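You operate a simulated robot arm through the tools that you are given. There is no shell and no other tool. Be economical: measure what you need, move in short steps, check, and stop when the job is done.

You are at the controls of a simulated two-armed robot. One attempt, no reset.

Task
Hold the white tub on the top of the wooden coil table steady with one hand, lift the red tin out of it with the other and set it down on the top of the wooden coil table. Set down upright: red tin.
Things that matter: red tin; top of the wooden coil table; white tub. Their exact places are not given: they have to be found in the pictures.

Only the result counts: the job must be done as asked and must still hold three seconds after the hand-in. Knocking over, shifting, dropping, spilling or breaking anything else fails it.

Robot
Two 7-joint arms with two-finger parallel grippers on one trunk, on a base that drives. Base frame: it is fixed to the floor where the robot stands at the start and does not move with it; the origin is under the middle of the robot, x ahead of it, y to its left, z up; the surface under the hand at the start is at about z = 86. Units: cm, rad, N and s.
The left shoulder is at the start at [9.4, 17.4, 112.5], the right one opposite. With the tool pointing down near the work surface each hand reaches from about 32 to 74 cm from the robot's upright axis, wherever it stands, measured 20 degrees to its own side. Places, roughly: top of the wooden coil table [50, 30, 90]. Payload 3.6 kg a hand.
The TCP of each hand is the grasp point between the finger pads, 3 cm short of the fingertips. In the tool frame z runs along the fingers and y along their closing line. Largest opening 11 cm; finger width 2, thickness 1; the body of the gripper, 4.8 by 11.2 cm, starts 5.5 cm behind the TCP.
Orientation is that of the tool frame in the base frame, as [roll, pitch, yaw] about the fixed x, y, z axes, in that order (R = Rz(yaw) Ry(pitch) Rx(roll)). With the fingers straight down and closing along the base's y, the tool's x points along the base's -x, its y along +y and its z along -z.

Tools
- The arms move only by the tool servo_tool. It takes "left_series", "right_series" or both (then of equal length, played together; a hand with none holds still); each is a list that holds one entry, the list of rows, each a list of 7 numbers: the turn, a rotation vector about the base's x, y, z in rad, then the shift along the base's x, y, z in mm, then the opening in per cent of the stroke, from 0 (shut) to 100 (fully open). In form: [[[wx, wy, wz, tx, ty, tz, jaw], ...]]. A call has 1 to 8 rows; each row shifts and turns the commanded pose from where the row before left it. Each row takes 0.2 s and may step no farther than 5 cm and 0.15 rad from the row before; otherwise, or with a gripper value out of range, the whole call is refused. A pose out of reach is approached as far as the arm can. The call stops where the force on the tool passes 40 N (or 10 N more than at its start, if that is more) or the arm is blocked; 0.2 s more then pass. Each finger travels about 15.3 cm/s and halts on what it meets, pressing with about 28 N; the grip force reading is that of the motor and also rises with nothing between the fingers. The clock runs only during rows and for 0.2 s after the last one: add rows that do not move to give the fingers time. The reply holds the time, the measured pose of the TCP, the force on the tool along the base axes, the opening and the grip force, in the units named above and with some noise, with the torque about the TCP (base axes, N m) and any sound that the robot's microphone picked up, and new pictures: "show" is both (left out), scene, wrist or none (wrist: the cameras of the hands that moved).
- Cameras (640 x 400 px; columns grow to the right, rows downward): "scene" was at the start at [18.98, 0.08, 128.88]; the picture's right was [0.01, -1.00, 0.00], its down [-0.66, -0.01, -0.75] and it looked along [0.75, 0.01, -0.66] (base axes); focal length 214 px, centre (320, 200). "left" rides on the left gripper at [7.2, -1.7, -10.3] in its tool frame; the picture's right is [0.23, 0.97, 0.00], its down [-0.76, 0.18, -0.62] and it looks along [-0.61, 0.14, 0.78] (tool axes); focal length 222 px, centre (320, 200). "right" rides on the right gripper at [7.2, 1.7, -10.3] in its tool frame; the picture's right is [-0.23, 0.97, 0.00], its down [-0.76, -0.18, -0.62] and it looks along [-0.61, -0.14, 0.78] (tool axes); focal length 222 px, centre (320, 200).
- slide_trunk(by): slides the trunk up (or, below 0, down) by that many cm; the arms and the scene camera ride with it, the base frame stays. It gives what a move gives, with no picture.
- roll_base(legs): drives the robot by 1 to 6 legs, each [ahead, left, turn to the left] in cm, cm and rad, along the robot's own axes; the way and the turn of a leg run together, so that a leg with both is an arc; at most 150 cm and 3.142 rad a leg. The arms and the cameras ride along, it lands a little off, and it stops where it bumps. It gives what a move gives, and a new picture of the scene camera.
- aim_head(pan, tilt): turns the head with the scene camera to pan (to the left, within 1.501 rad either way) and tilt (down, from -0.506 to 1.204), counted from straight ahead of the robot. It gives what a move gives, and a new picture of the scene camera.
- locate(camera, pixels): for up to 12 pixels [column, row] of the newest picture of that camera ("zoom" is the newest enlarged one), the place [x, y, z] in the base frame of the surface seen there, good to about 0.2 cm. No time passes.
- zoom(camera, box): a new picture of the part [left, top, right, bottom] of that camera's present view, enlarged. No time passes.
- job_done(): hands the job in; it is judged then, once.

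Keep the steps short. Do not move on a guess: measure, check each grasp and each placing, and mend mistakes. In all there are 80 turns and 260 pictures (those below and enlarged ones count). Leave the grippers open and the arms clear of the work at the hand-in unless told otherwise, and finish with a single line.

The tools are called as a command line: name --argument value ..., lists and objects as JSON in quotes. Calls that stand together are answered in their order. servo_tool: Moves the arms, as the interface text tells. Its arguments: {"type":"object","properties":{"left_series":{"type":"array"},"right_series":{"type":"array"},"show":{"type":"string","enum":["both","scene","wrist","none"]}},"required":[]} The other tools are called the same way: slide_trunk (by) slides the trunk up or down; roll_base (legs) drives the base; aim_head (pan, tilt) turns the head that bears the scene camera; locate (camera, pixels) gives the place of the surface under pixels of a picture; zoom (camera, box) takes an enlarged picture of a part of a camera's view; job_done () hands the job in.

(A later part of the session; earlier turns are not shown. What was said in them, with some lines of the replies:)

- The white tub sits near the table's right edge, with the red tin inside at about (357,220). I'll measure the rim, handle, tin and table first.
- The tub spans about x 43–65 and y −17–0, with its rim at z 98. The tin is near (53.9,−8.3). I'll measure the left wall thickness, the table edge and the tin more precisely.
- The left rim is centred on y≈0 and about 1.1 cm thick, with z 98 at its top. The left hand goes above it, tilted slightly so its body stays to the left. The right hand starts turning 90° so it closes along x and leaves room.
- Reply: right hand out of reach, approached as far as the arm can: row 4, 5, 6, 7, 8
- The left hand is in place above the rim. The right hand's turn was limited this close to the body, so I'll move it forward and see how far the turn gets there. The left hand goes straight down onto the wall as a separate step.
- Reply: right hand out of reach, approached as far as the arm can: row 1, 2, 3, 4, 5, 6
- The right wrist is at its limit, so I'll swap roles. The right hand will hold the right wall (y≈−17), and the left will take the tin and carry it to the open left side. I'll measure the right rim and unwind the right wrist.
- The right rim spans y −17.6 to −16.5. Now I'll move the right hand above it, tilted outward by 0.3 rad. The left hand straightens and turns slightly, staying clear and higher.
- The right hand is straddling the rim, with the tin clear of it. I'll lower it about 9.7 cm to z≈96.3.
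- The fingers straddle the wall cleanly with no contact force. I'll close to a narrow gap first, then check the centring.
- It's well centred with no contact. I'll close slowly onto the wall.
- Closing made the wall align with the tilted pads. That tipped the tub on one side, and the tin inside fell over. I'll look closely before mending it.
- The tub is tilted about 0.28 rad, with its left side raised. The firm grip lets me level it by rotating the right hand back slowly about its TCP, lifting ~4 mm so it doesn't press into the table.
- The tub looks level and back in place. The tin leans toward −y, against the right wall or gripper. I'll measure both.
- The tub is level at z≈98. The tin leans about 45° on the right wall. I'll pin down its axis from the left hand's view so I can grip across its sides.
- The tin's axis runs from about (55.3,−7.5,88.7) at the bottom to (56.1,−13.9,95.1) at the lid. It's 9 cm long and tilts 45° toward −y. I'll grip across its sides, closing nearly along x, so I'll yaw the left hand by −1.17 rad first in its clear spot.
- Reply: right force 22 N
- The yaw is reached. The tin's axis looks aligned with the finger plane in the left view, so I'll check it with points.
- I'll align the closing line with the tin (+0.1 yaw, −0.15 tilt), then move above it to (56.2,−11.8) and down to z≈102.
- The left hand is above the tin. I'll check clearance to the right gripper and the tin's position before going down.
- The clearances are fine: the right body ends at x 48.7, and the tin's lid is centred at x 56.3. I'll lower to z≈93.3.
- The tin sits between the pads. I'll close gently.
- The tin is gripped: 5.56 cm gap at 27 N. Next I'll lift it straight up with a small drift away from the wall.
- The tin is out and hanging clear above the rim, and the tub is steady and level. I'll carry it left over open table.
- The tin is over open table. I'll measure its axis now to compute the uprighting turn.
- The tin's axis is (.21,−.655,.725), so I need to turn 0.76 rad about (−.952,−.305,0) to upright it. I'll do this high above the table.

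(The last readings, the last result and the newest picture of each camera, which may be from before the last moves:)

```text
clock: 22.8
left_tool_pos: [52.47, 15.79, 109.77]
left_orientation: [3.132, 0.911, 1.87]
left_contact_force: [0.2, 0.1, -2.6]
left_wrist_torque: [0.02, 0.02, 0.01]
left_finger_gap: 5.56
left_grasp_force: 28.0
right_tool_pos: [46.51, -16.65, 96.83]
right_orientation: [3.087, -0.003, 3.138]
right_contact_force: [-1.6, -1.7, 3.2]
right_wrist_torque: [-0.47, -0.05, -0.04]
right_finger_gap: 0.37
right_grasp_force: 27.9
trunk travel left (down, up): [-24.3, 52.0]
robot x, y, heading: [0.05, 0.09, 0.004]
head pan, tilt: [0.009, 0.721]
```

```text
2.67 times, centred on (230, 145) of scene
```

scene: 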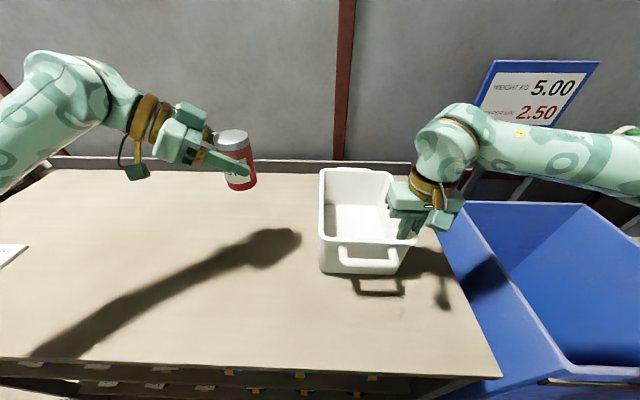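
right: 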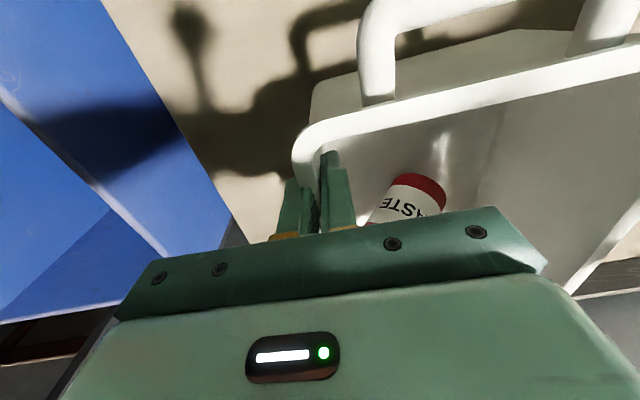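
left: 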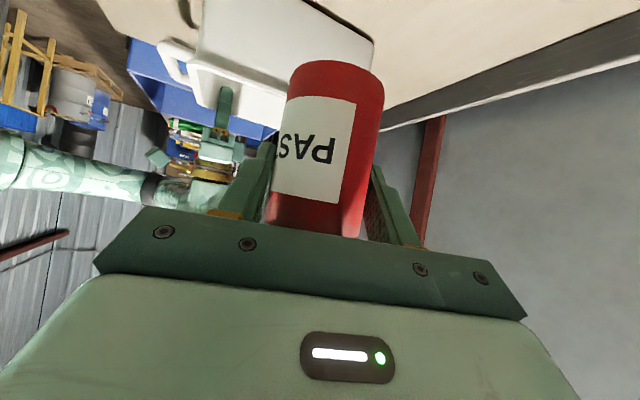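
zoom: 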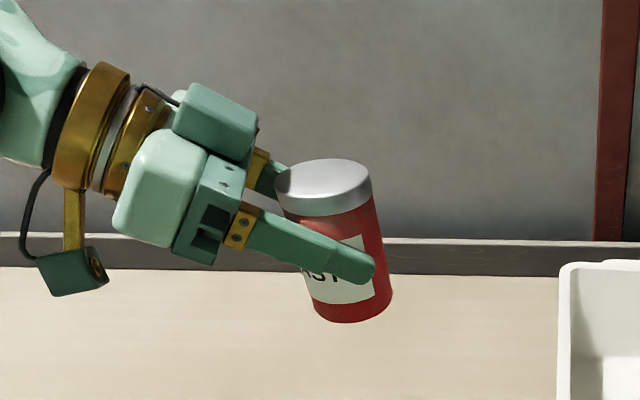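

The tin looks near upright. I'll verify with the lid plane and the side lines.

locate --camera "zoom" --pixels '[[285, 178], [325, 162], [360, 172], [325, 188], [310, 175], [345, 168], [340, 225], [350, 313], [362, 200], [378, 300], [335, 318]]'

locate --camera "left" --pixels '[[337, 70], [330, 110], [323, 150], [316, 190], [310, 222], [290, 80], [275, 180], [381, 85], [366, 170]]'

```text
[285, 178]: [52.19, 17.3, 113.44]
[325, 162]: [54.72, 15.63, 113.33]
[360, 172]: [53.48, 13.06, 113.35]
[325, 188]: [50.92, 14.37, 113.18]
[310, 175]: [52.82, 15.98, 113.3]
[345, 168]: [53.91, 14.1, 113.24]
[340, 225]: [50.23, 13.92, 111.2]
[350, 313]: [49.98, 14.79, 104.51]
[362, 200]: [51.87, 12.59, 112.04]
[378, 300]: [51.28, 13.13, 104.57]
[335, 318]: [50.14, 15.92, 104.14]
```

```text
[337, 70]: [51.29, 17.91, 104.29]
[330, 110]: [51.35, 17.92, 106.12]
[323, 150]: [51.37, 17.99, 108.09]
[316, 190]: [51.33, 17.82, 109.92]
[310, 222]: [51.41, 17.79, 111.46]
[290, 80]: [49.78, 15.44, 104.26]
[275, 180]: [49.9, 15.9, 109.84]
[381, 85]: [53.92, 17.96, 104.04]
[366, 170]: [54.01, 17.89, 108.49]
```

The tin is upright: lid z is 113.3 ± 0.1 and its sides are vertical. Its bottom is at about 103.6 and the table at 86.0. I'll lower 16 cm first.

servo_tool --left_series '[[[0, 0, 0, 0, 0, -30, 30], [0, 0, 0, 0, 0, -35, 30], [0, 0, 0, 0, 0, -35, 30], [0, 0, 0, 0, 0, -30, 30], [0, 0, 0, 0, 0, -20, 30], [0, 0, 0, 0, 0, -10, 30], [0, 0, 0, 0, 0, 0, 30]]]' --show "both"

zoom --camera "scene" --box '[140, 130, 310, 300]'

```text
clock: 24.4
left_tool_pos: [52.64, 15.78, 93.9]
left_orientation: [3.134, 0.912, 1.872]
left_contact_force: [0.7, -0.1, -1.8]
left_wrist_torque: [0.03, 0.05, -0.01]
left_finger_gap: 5.55
left_grasp_force: 27.6
right_tool_pos: [46.51, -16.82, 96.85]
right_orientation: [3.089, -0.001, 3.138]
right_contact_force: [-0.7, 0.0, 2.6]
right_wrist_torque: [-0.47, -0.06, -0.06]
right_finger_gap: 0.41
right_grasp_force: 28.2
trunk travel left (down, up): [-24.3, 52.0]
robot x, y, heading: [-0.1, -0.12, -0.001]
head pan, tilt: [0.009, 0.721]
```

scene: 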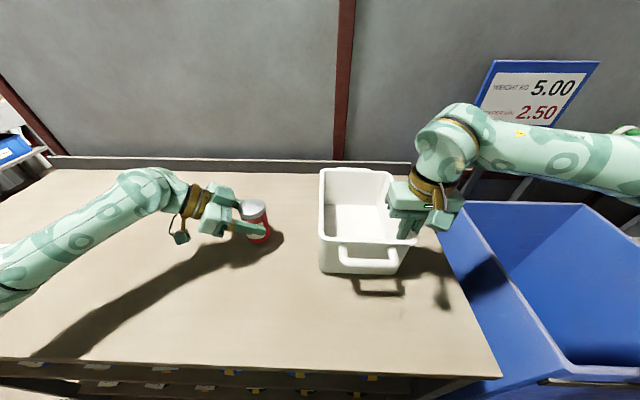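
left: 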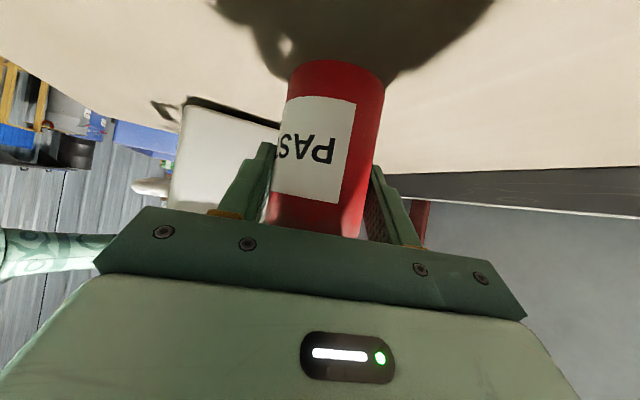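

```text
2.35 times, centred on (225, 215) of scene
```

zoom: 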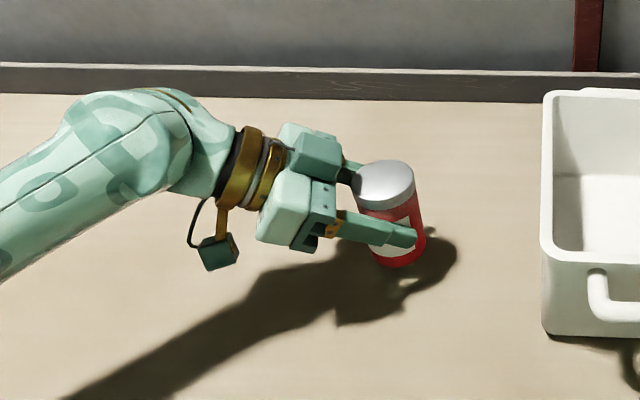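

I'll check the remaining height of the lid and the lowest part of the camera block.

locate --camera "zoom" --pixels '[[385, 180], [370, 195], [400, 170], [212, 268], [235, 262], [400, 265], [50, 240], [150, 180]]'

servo_tool --left_series '[[[0, 0, 0, 0, 0, -7, 30], [0, 0, 0, 0, 0, -4, 30], [0, 0, 0, 0, 0, 0, 30]]]' --show "none"

```text
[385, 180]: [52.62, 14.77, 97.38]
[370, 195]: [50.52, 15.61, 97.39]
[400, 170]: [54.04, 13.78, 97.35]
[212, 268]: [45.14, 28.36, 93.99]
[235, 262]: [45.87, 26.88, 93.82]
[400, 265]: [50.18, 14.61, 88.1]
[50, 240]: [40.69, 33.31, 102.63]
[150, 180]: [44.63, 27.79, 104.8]
```

```text
clock: 25.2
left_tool_pos: [52.69, 15.87, 92.63]
left_orientation: [3.134, 0.91, 1.871]
left_contact_force: [-0.1, 0.1, -2.3]
left_wrist_torque: [0.04, 0.02, -0.04]
left_finger_gap: 5.55
left_grasp_force: 28.1
right_tool_pos: [46.57, -16.72, 96.69]
right_orientation: [3.087, -0.001, 3.14]
right_contact_force: [-1.4, -0.7, 2.1]
right_wrist_torque: [-0.42, -0.01, -0.05]
right_finger_gap: 0.37
right_grasp_force: 28.1
trunk travel left (down, up): [-24.3, 52.0]
robot x, y, heading: [-0.17, -0.25, -0.001]
head pan, tilt: [0.009, 0.721]
```

The lid is now at about z 96.2, with no contact yet. I'll continue in 1 mm steps.

servo_tool --left_series '[[[0, 0, 0, 0, 0, -1.5, 30], [0, 0, 0, 0, 0, -1.5, 30], [0, 0, 0, 0, 0, -1, 30], [0, 0, 0, 0, 0, 0, 30]]]' --show "none"

zoom --camera "scene" --box '[200, 170, 300, 260]'

```text
clock: 26.2
left_tool_pos: [52.6, 15.8, 92.1]
left_orientation: [3.134, 0.909, 1.87]
left_contact_force: [-0.1, 0.2, -2.3]
left_wrist_torque: [0.02, 0.02, 0.03]
left_finger_gap: 5.56
left_grasp_force: 27.9
right_tool_pos: [46.48, -16.78, 96.82]
right_orientation: [3.087, -0.002, 3.138]
right_contact_force: [-0.2, -1.6, 2.3]
right_wrist_torque: [-0.41, -0.02, -0.05]
right_finger_gap: 0.4
right_grasp_force: 27.5
trunk travel left (down, up): [-24.3, 52.0]
robot x, y, heading: [-0.17, -0.27, -0.0]
head pan, tilt: [0.009, 0.721]
```

```text
4.44 times, centred on (250, 215) of scene
```

zoom: 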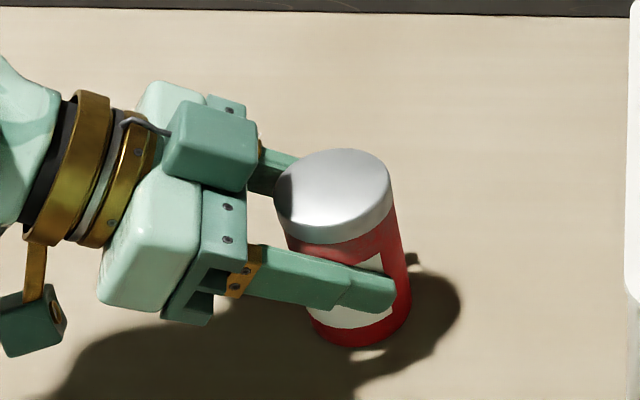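

There's still no upward force, and a shadow gap remains under the tin. I'll keep going down in small steps.

locate --camera "zoom" --pixels '[[335, 190], [355, 170], [360, 346], [385, 338], [360, 360], [320, 325]]'

servo_tool --left_series '[[[0, 0, 0, 0, 0, -1, 30], [0, 0, 0, 0, 0, -1, 30], [0, 0, 0, 0, 0, 0, 30]]]' --show "none"

```text
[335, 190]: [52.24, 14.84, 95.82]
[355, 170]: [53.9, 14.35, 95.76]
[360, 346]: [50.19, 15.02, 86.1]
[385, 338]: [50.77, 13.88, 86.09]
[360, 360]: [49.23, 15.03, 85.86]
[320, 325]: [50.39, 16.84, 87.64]
```

```text
clock: 27.0
left_tool_pos: [52.49, 15.83, 92.2]
left_orientation: [3.132, 0.912, 1.868]
left_contact_force: [-1.2, 1.3, 5.2]
left_wrist_torque: [-0.19, 0.04, -0.02]
left_finger_gap: 5.54
left_grasp_force: 27.4
right_tool_pos: [46.56, -16.78, 96.81]
right_orientation: [3.088, -0.003, 3.139]
right_contact_force: [0.7, -0.6, -1.3]
right_wrist_torque: [-0.42, 0.16, 0.01]
right_finger_gap: 0.37
right_grasp_force: 28.2
trunk travel left (down, up): [-24.3, 52.0]
robot x, y, heading: [0.32, 0.19, 0.003]
head pan, tilt: [0.009, 0.721]
```

The force jumped to +5 N, so the tin is on the table. I'll open slowly.

servo_tool --left_series '[[[0, 0, 0, 0, 0, 0, 50], [0, 0, 0, 0, 0, 0, 54], [0, 0, 0, 0, 0, 0, 58], [0, 0, 0, 0, 0, 0, 66], [0, 0, 0, 0, 0, 0, 75], [0, 0, 0, 0, 0, 0, 75]]]' --show "both"

zoom --camera "scene" --box '[200, 170, 300, 260]'

```text
clock: 28.4
left_tool_pos: [52.59, 15.84, 92.01]
left_orientation: [3.135, 0.911, 1.868]
left_contact_force: [0.0, -0.4, 0.5]
left_wrist_torque: [0.02, 0.0, -0.01]
left_finger_gap: 8.25
left_grasp_force: 0.0
right_tool_pos: [46.57, -16.68, 96.7]
right_orientation: [3.088, -0.002, 3.138]
right_contact_force: [-1.4, 0.2, -0.3]
right_wrist_torque: [-0.38, -0.04, 0.02]
right_finger_gap: 0.37
right_grasp_force: 28.0
trunk travel left (down, up): [-24.3, 52.0]
robot x, y, heading: [0.16, -0.07, -0.001]
head pan, tilt: [0.009, 0.721]
```

scene: 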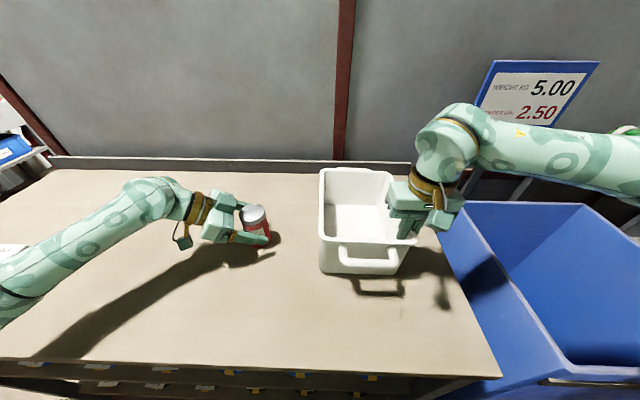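
left: 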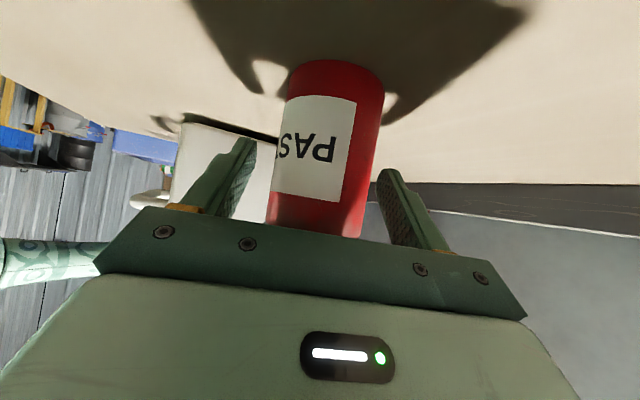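

```text
4.44 times, centred on (250, 215) of scene
```

zoom: 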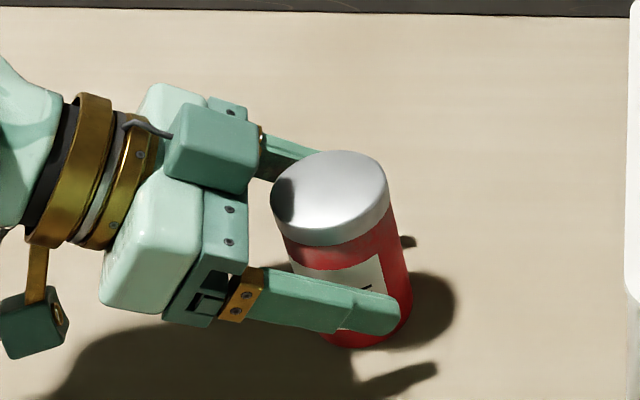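

The tin stands free and upright. I'll back the left hand out along its finger axis.

servo_tool --left_series '[[[0, 0, 0, -3.6, 11.3, 9.2, 75], [0, 0, 0, -4.8, 15, 12.2, 75], [0, 0, 0, -4.8, 15, 12.2, 75], [0, 0, 0, -4.8, 15, 12.2, 75], [0, 0, 0, -6, 19, 15.3, 75], [0, 0, 0, -6, 19, 20, 75], [0, 0, 0, -4, 10, 35, 75], [0, 0, 0, 0, 0, 40, 75]]]' --show "both"

```text
clock: 30.2
left_tool_pos: [49.03, 25.96, 107.75]
left_orientation: [3.138, 0.912, 1.871]
left_contact_force: [0.2, 0.3, -0.2]
left_wrist_torque: [0.01, 0.02, 0.03]
left_finger_gap: 8.28
left_grasp_force: 0.1
right_tool_pos: [46.53, -16.75, 96.73]
right_orientation: [3.088, -0.002, 3.137]
right_contact_force: [-0.5, -1.4, 0.9]
right_wrist_torque: [-0.54, 0.15, 0.05]
right_finger_gap: 0.41
right_grasp_force: 27.8
trunk travel left (down, up): [-24.3, 52.0]
robot x, y, heading: [0.18, -0.16, -0.004]
head pan, tilt: [0.009, 0.721]
```

scene: 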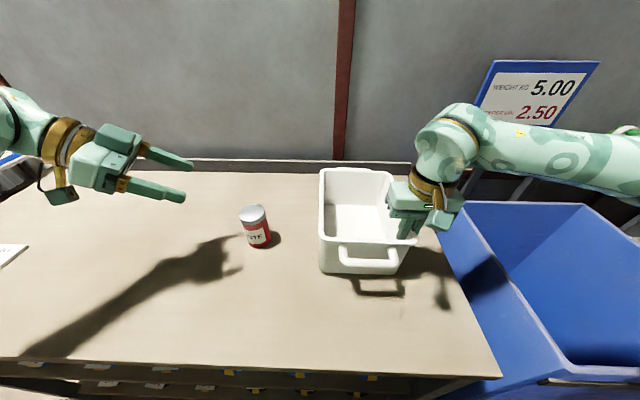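
left: 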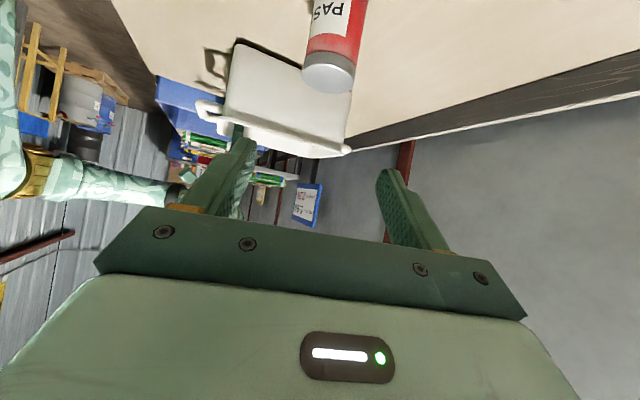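

The tin is standing. Before releasing the tub, I'll check that it sits level and down on the table.

locate --camera "scene" --pixels '[[322, 175], [320, 210], [321, 240], [350, 245], [410, 243], [323, 268], [390, 272], [368, 264], [384, 171], [254, 212], [258, 246], [345, 220]]'

zoom --camera "scene" --box '[300, 150, 450, 290]'

```text
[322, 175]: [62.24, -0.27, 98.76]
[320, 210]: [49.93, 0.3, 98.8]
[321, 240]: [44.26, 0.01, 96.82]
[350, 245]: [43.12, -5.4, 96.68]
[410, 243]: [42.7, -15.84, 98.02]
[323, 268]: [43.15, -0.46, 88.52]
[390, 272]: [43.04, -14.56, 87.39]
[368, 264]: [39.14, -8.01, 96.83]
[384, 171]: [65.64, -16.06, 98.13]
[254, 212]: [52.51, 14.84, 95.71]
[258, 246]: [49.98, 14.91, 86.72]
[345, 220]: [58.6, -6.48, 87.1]
```

```text
2.86 times, centred on (375, 220) of scene
```

zoom: 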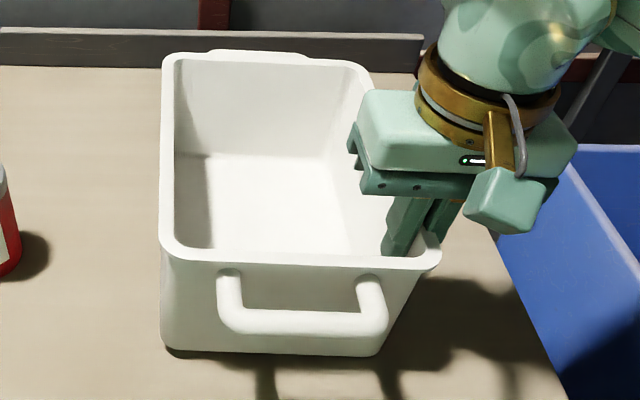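

The tub's left side is about 7 mm high (rim 98.8 against 98.0). I'll rotate the right hand −0.045 rad to seat it flat before releasing.

servo_tool --right_series '[[[-0.015, 0, 0, 0, 0, 0, 0], [-0.015, 0, 0, 0, 0, 0, 0], [-0.015, 0, 0, 0, 0, 0, 0], [0, 0, 0, 0, 0, 0, 0]]]' --show "scene"

locate --camera "scene" --pixels '[[322, 175], [320, 210], [319, 230], [410, 243], [345, 220], [375, 220], [384, 171]]'

```text
clock: 31.2
left_tool_pos: [49.0, 26.14, 107.63]
left_orientation: [3.134, 0.91, 1.871]
left_contact_force: [-0.7, -0.5, 0.3]
left_wrist_torque: [0.0, 0.01, 0.01]
left_finger_gap: 8.24
left_grasp_force: 0.0
right_tool_pos: [46.58, -16.63, 96.95]
right_orientation: [3.132, -0.001, 3.138]
right_contact_force: [0.5, 2.0, -0.3]
right_wrist_torque: [-0.19, -0.07, 0.13]
right_finger_gap: 0.38
right_grasp_force: 27.2
trunk travel left (down, up): [-24.3, 52.0]
robot x, y, heading: [0.42, 0.36, -0.001]
head pan, tilt: [0.009, 0.721]
```

scene: 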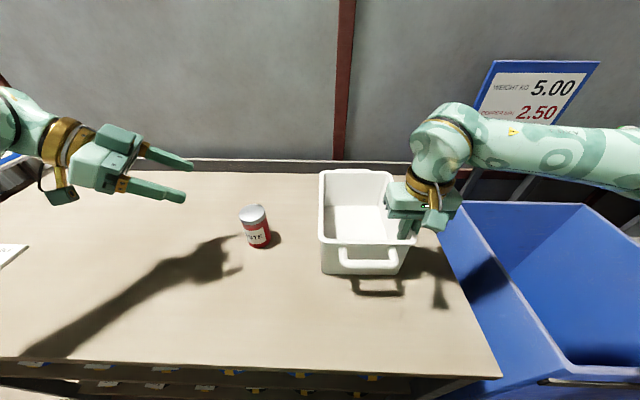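

```text
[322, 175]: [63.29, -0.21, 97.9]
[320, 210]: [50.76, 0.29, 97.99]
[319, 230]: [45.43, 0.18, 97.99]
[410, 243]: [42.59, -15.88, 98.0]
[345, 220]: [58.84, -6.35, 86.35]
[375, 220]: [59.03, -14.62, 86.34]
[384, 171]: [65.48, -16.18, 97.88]
```

The tub is level now: rim z 98.0 all round and floor at 86.35, as at the start. I'll open the right hand slowly, then rise straight up.

servo_tool --right_series '[[[0, 0, 0, 0, 0, 0, 6], [0, 0, 0, 0, 0, 0, 10], [0, 0, 0, 0, 0, 0, 16], [0, 0, 0, 0, 0, 0, 24], [0, 0, 0, 0, 0, 0, 35], [0, 0, 0, 0, 0, 0, 35]]]' --show "both"

```text
clock: 32.6
left_tool_pos: [49.1, 26.07, 107.75]
left_orientation: [3.135, 0.91, 1.871]
left_contact_force: [0.2, 0.3, -0.4]
left_wrist_torque: [0.0, -0.01, -0.03]
left_finger_gap: 8.24
left_grasp_force: 0.0
right_tool_pos: [46.54, -16.68, 96.76]
right_orientation: [3.133, -0.001, 3.136]
right_contact_force: [-0.4, -0.7, -0.2]
right_wrist_torque: [-0.01, -0.01, -0.01]
right_finger_gap: 3.86
right_grasp_force: 0.1
trunk travel left (down, up): [-24.3, 52.0]
robot x, y, heading: [-0.32, 0.2, 0.001]
head pan, tilt: [0.009, 0.721]
```

scene: 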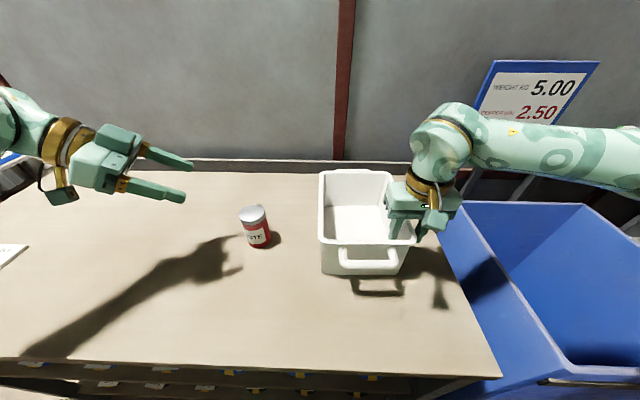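
right: 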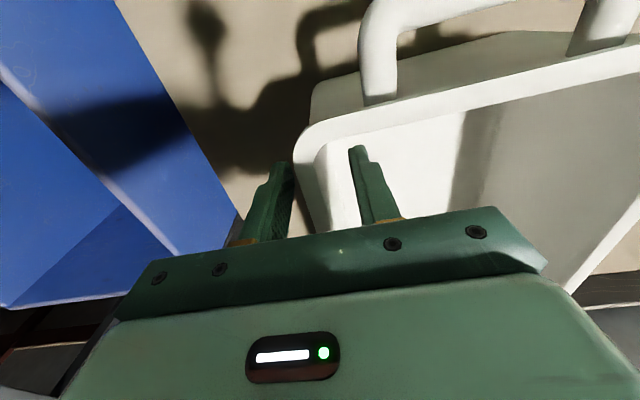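

It's free of the wall. I'll open wider and lift out.

servo_tool --right_series '[[[0, 0, 0, 0, 0, 0, 60], [0, 0, 0, 0, 0, 5, 60], [0, 0, 0, 0, 0, 20, 60], [0, 0, 0, 0, 0, 35, 60], [0, 0, 0, 0, 0, 40, 60], [0, 0, 0, -10, -5, 40, 80], [0, 0, 0, -30, -10, 30, 100], [0, 0, 0, 0, 0, 0, 100]]]' --left_series '[[[0, 0, 0, 0, 0, 0, 100], [0, 0, 0, 0, 0, 0, 100], [0, 0, 0, 0, 0, 0, 100], [0, 0, 0, 0, 0, 0, 100], [0, 0, 0, 0, 0, 0, 100], [0, 0, 0, 0, 0, 0, 100], [0, 0, 0, 0, 0, 0, 100], [0, 0, 0, 0, 0, 0, 100]]]' --show "scene"

locate --camera "scene" --pixels '[[320, 210], [319, 230], [410, 243], [345, 220], [375, 220], [384, 171], [254, 212], [258, 246], [245, 211], [262, 211]]'

zoom --camera "scene" --box '[210, 150, 450, 300]'

```text
clock: 34.4
left_tool_pos: [49.14, 26.09, 107.54]
left_orientation: [3.137, 0.909, 1.871]
left_contact_force: [-0.4, 0.4, -0.3]
left_wrist_torque: [-0.02, 0.0, -0.02]
left_finger_gap: 11.0
left_grasp_force: 0.0
right_tool_pos: [42.78, -18.44, 113.77]
right_orientation: [3.132, -0.005, 3.138]
right_contact_force: [0.5, -0.6, 0.3]
right_wrist_torque: [-0.02, 0.0, 0.0]
right_finger_gap: 11.02
right_grasp_force: 0.0
trunk travel left (down, up): [-24.3, 52.0]
robot x, y, heading: [-0.22, -0.28, 0.001]
head pan, tilt: [0.009, 0.721]
```

scene: 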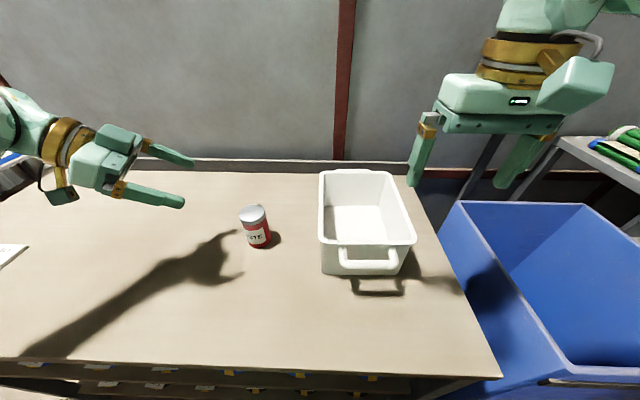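

```text
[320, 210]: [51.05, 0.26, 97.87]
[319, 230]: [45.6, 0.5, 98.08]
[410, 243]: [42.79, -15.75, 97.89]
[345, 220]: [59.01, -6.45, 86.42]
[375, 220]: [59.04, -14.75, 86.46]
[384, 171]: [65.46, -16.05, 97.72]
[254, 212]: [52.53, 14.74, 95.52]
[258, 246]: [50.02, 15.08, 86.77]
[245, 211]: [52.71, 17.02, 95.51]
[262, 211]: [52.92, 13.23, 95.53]
```

```text
2.67 times, centred on (330, 225) of scene
```

zoom: 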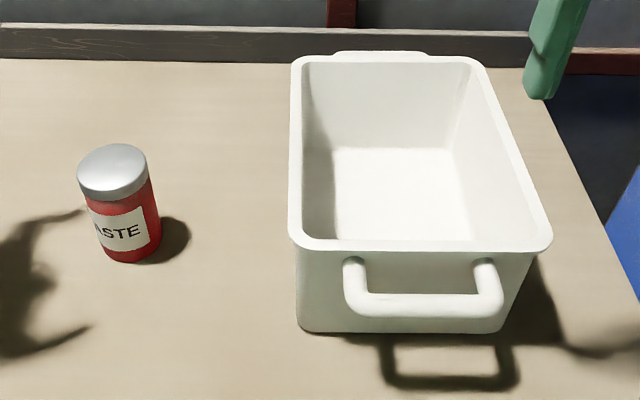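

The tin stands upright on the table with its lid level at z 95.5. The tub is flat and back where it began, and both grippers are open and clear, so I'll hand in.

job_done

```text
The job is handed in.
```

The red tin stands upright on the coil table and the tub sits level where it started, but my first grip briefly tilted the tub and tipped the tin over inside it before I levelled the tub and lifted the tin out.
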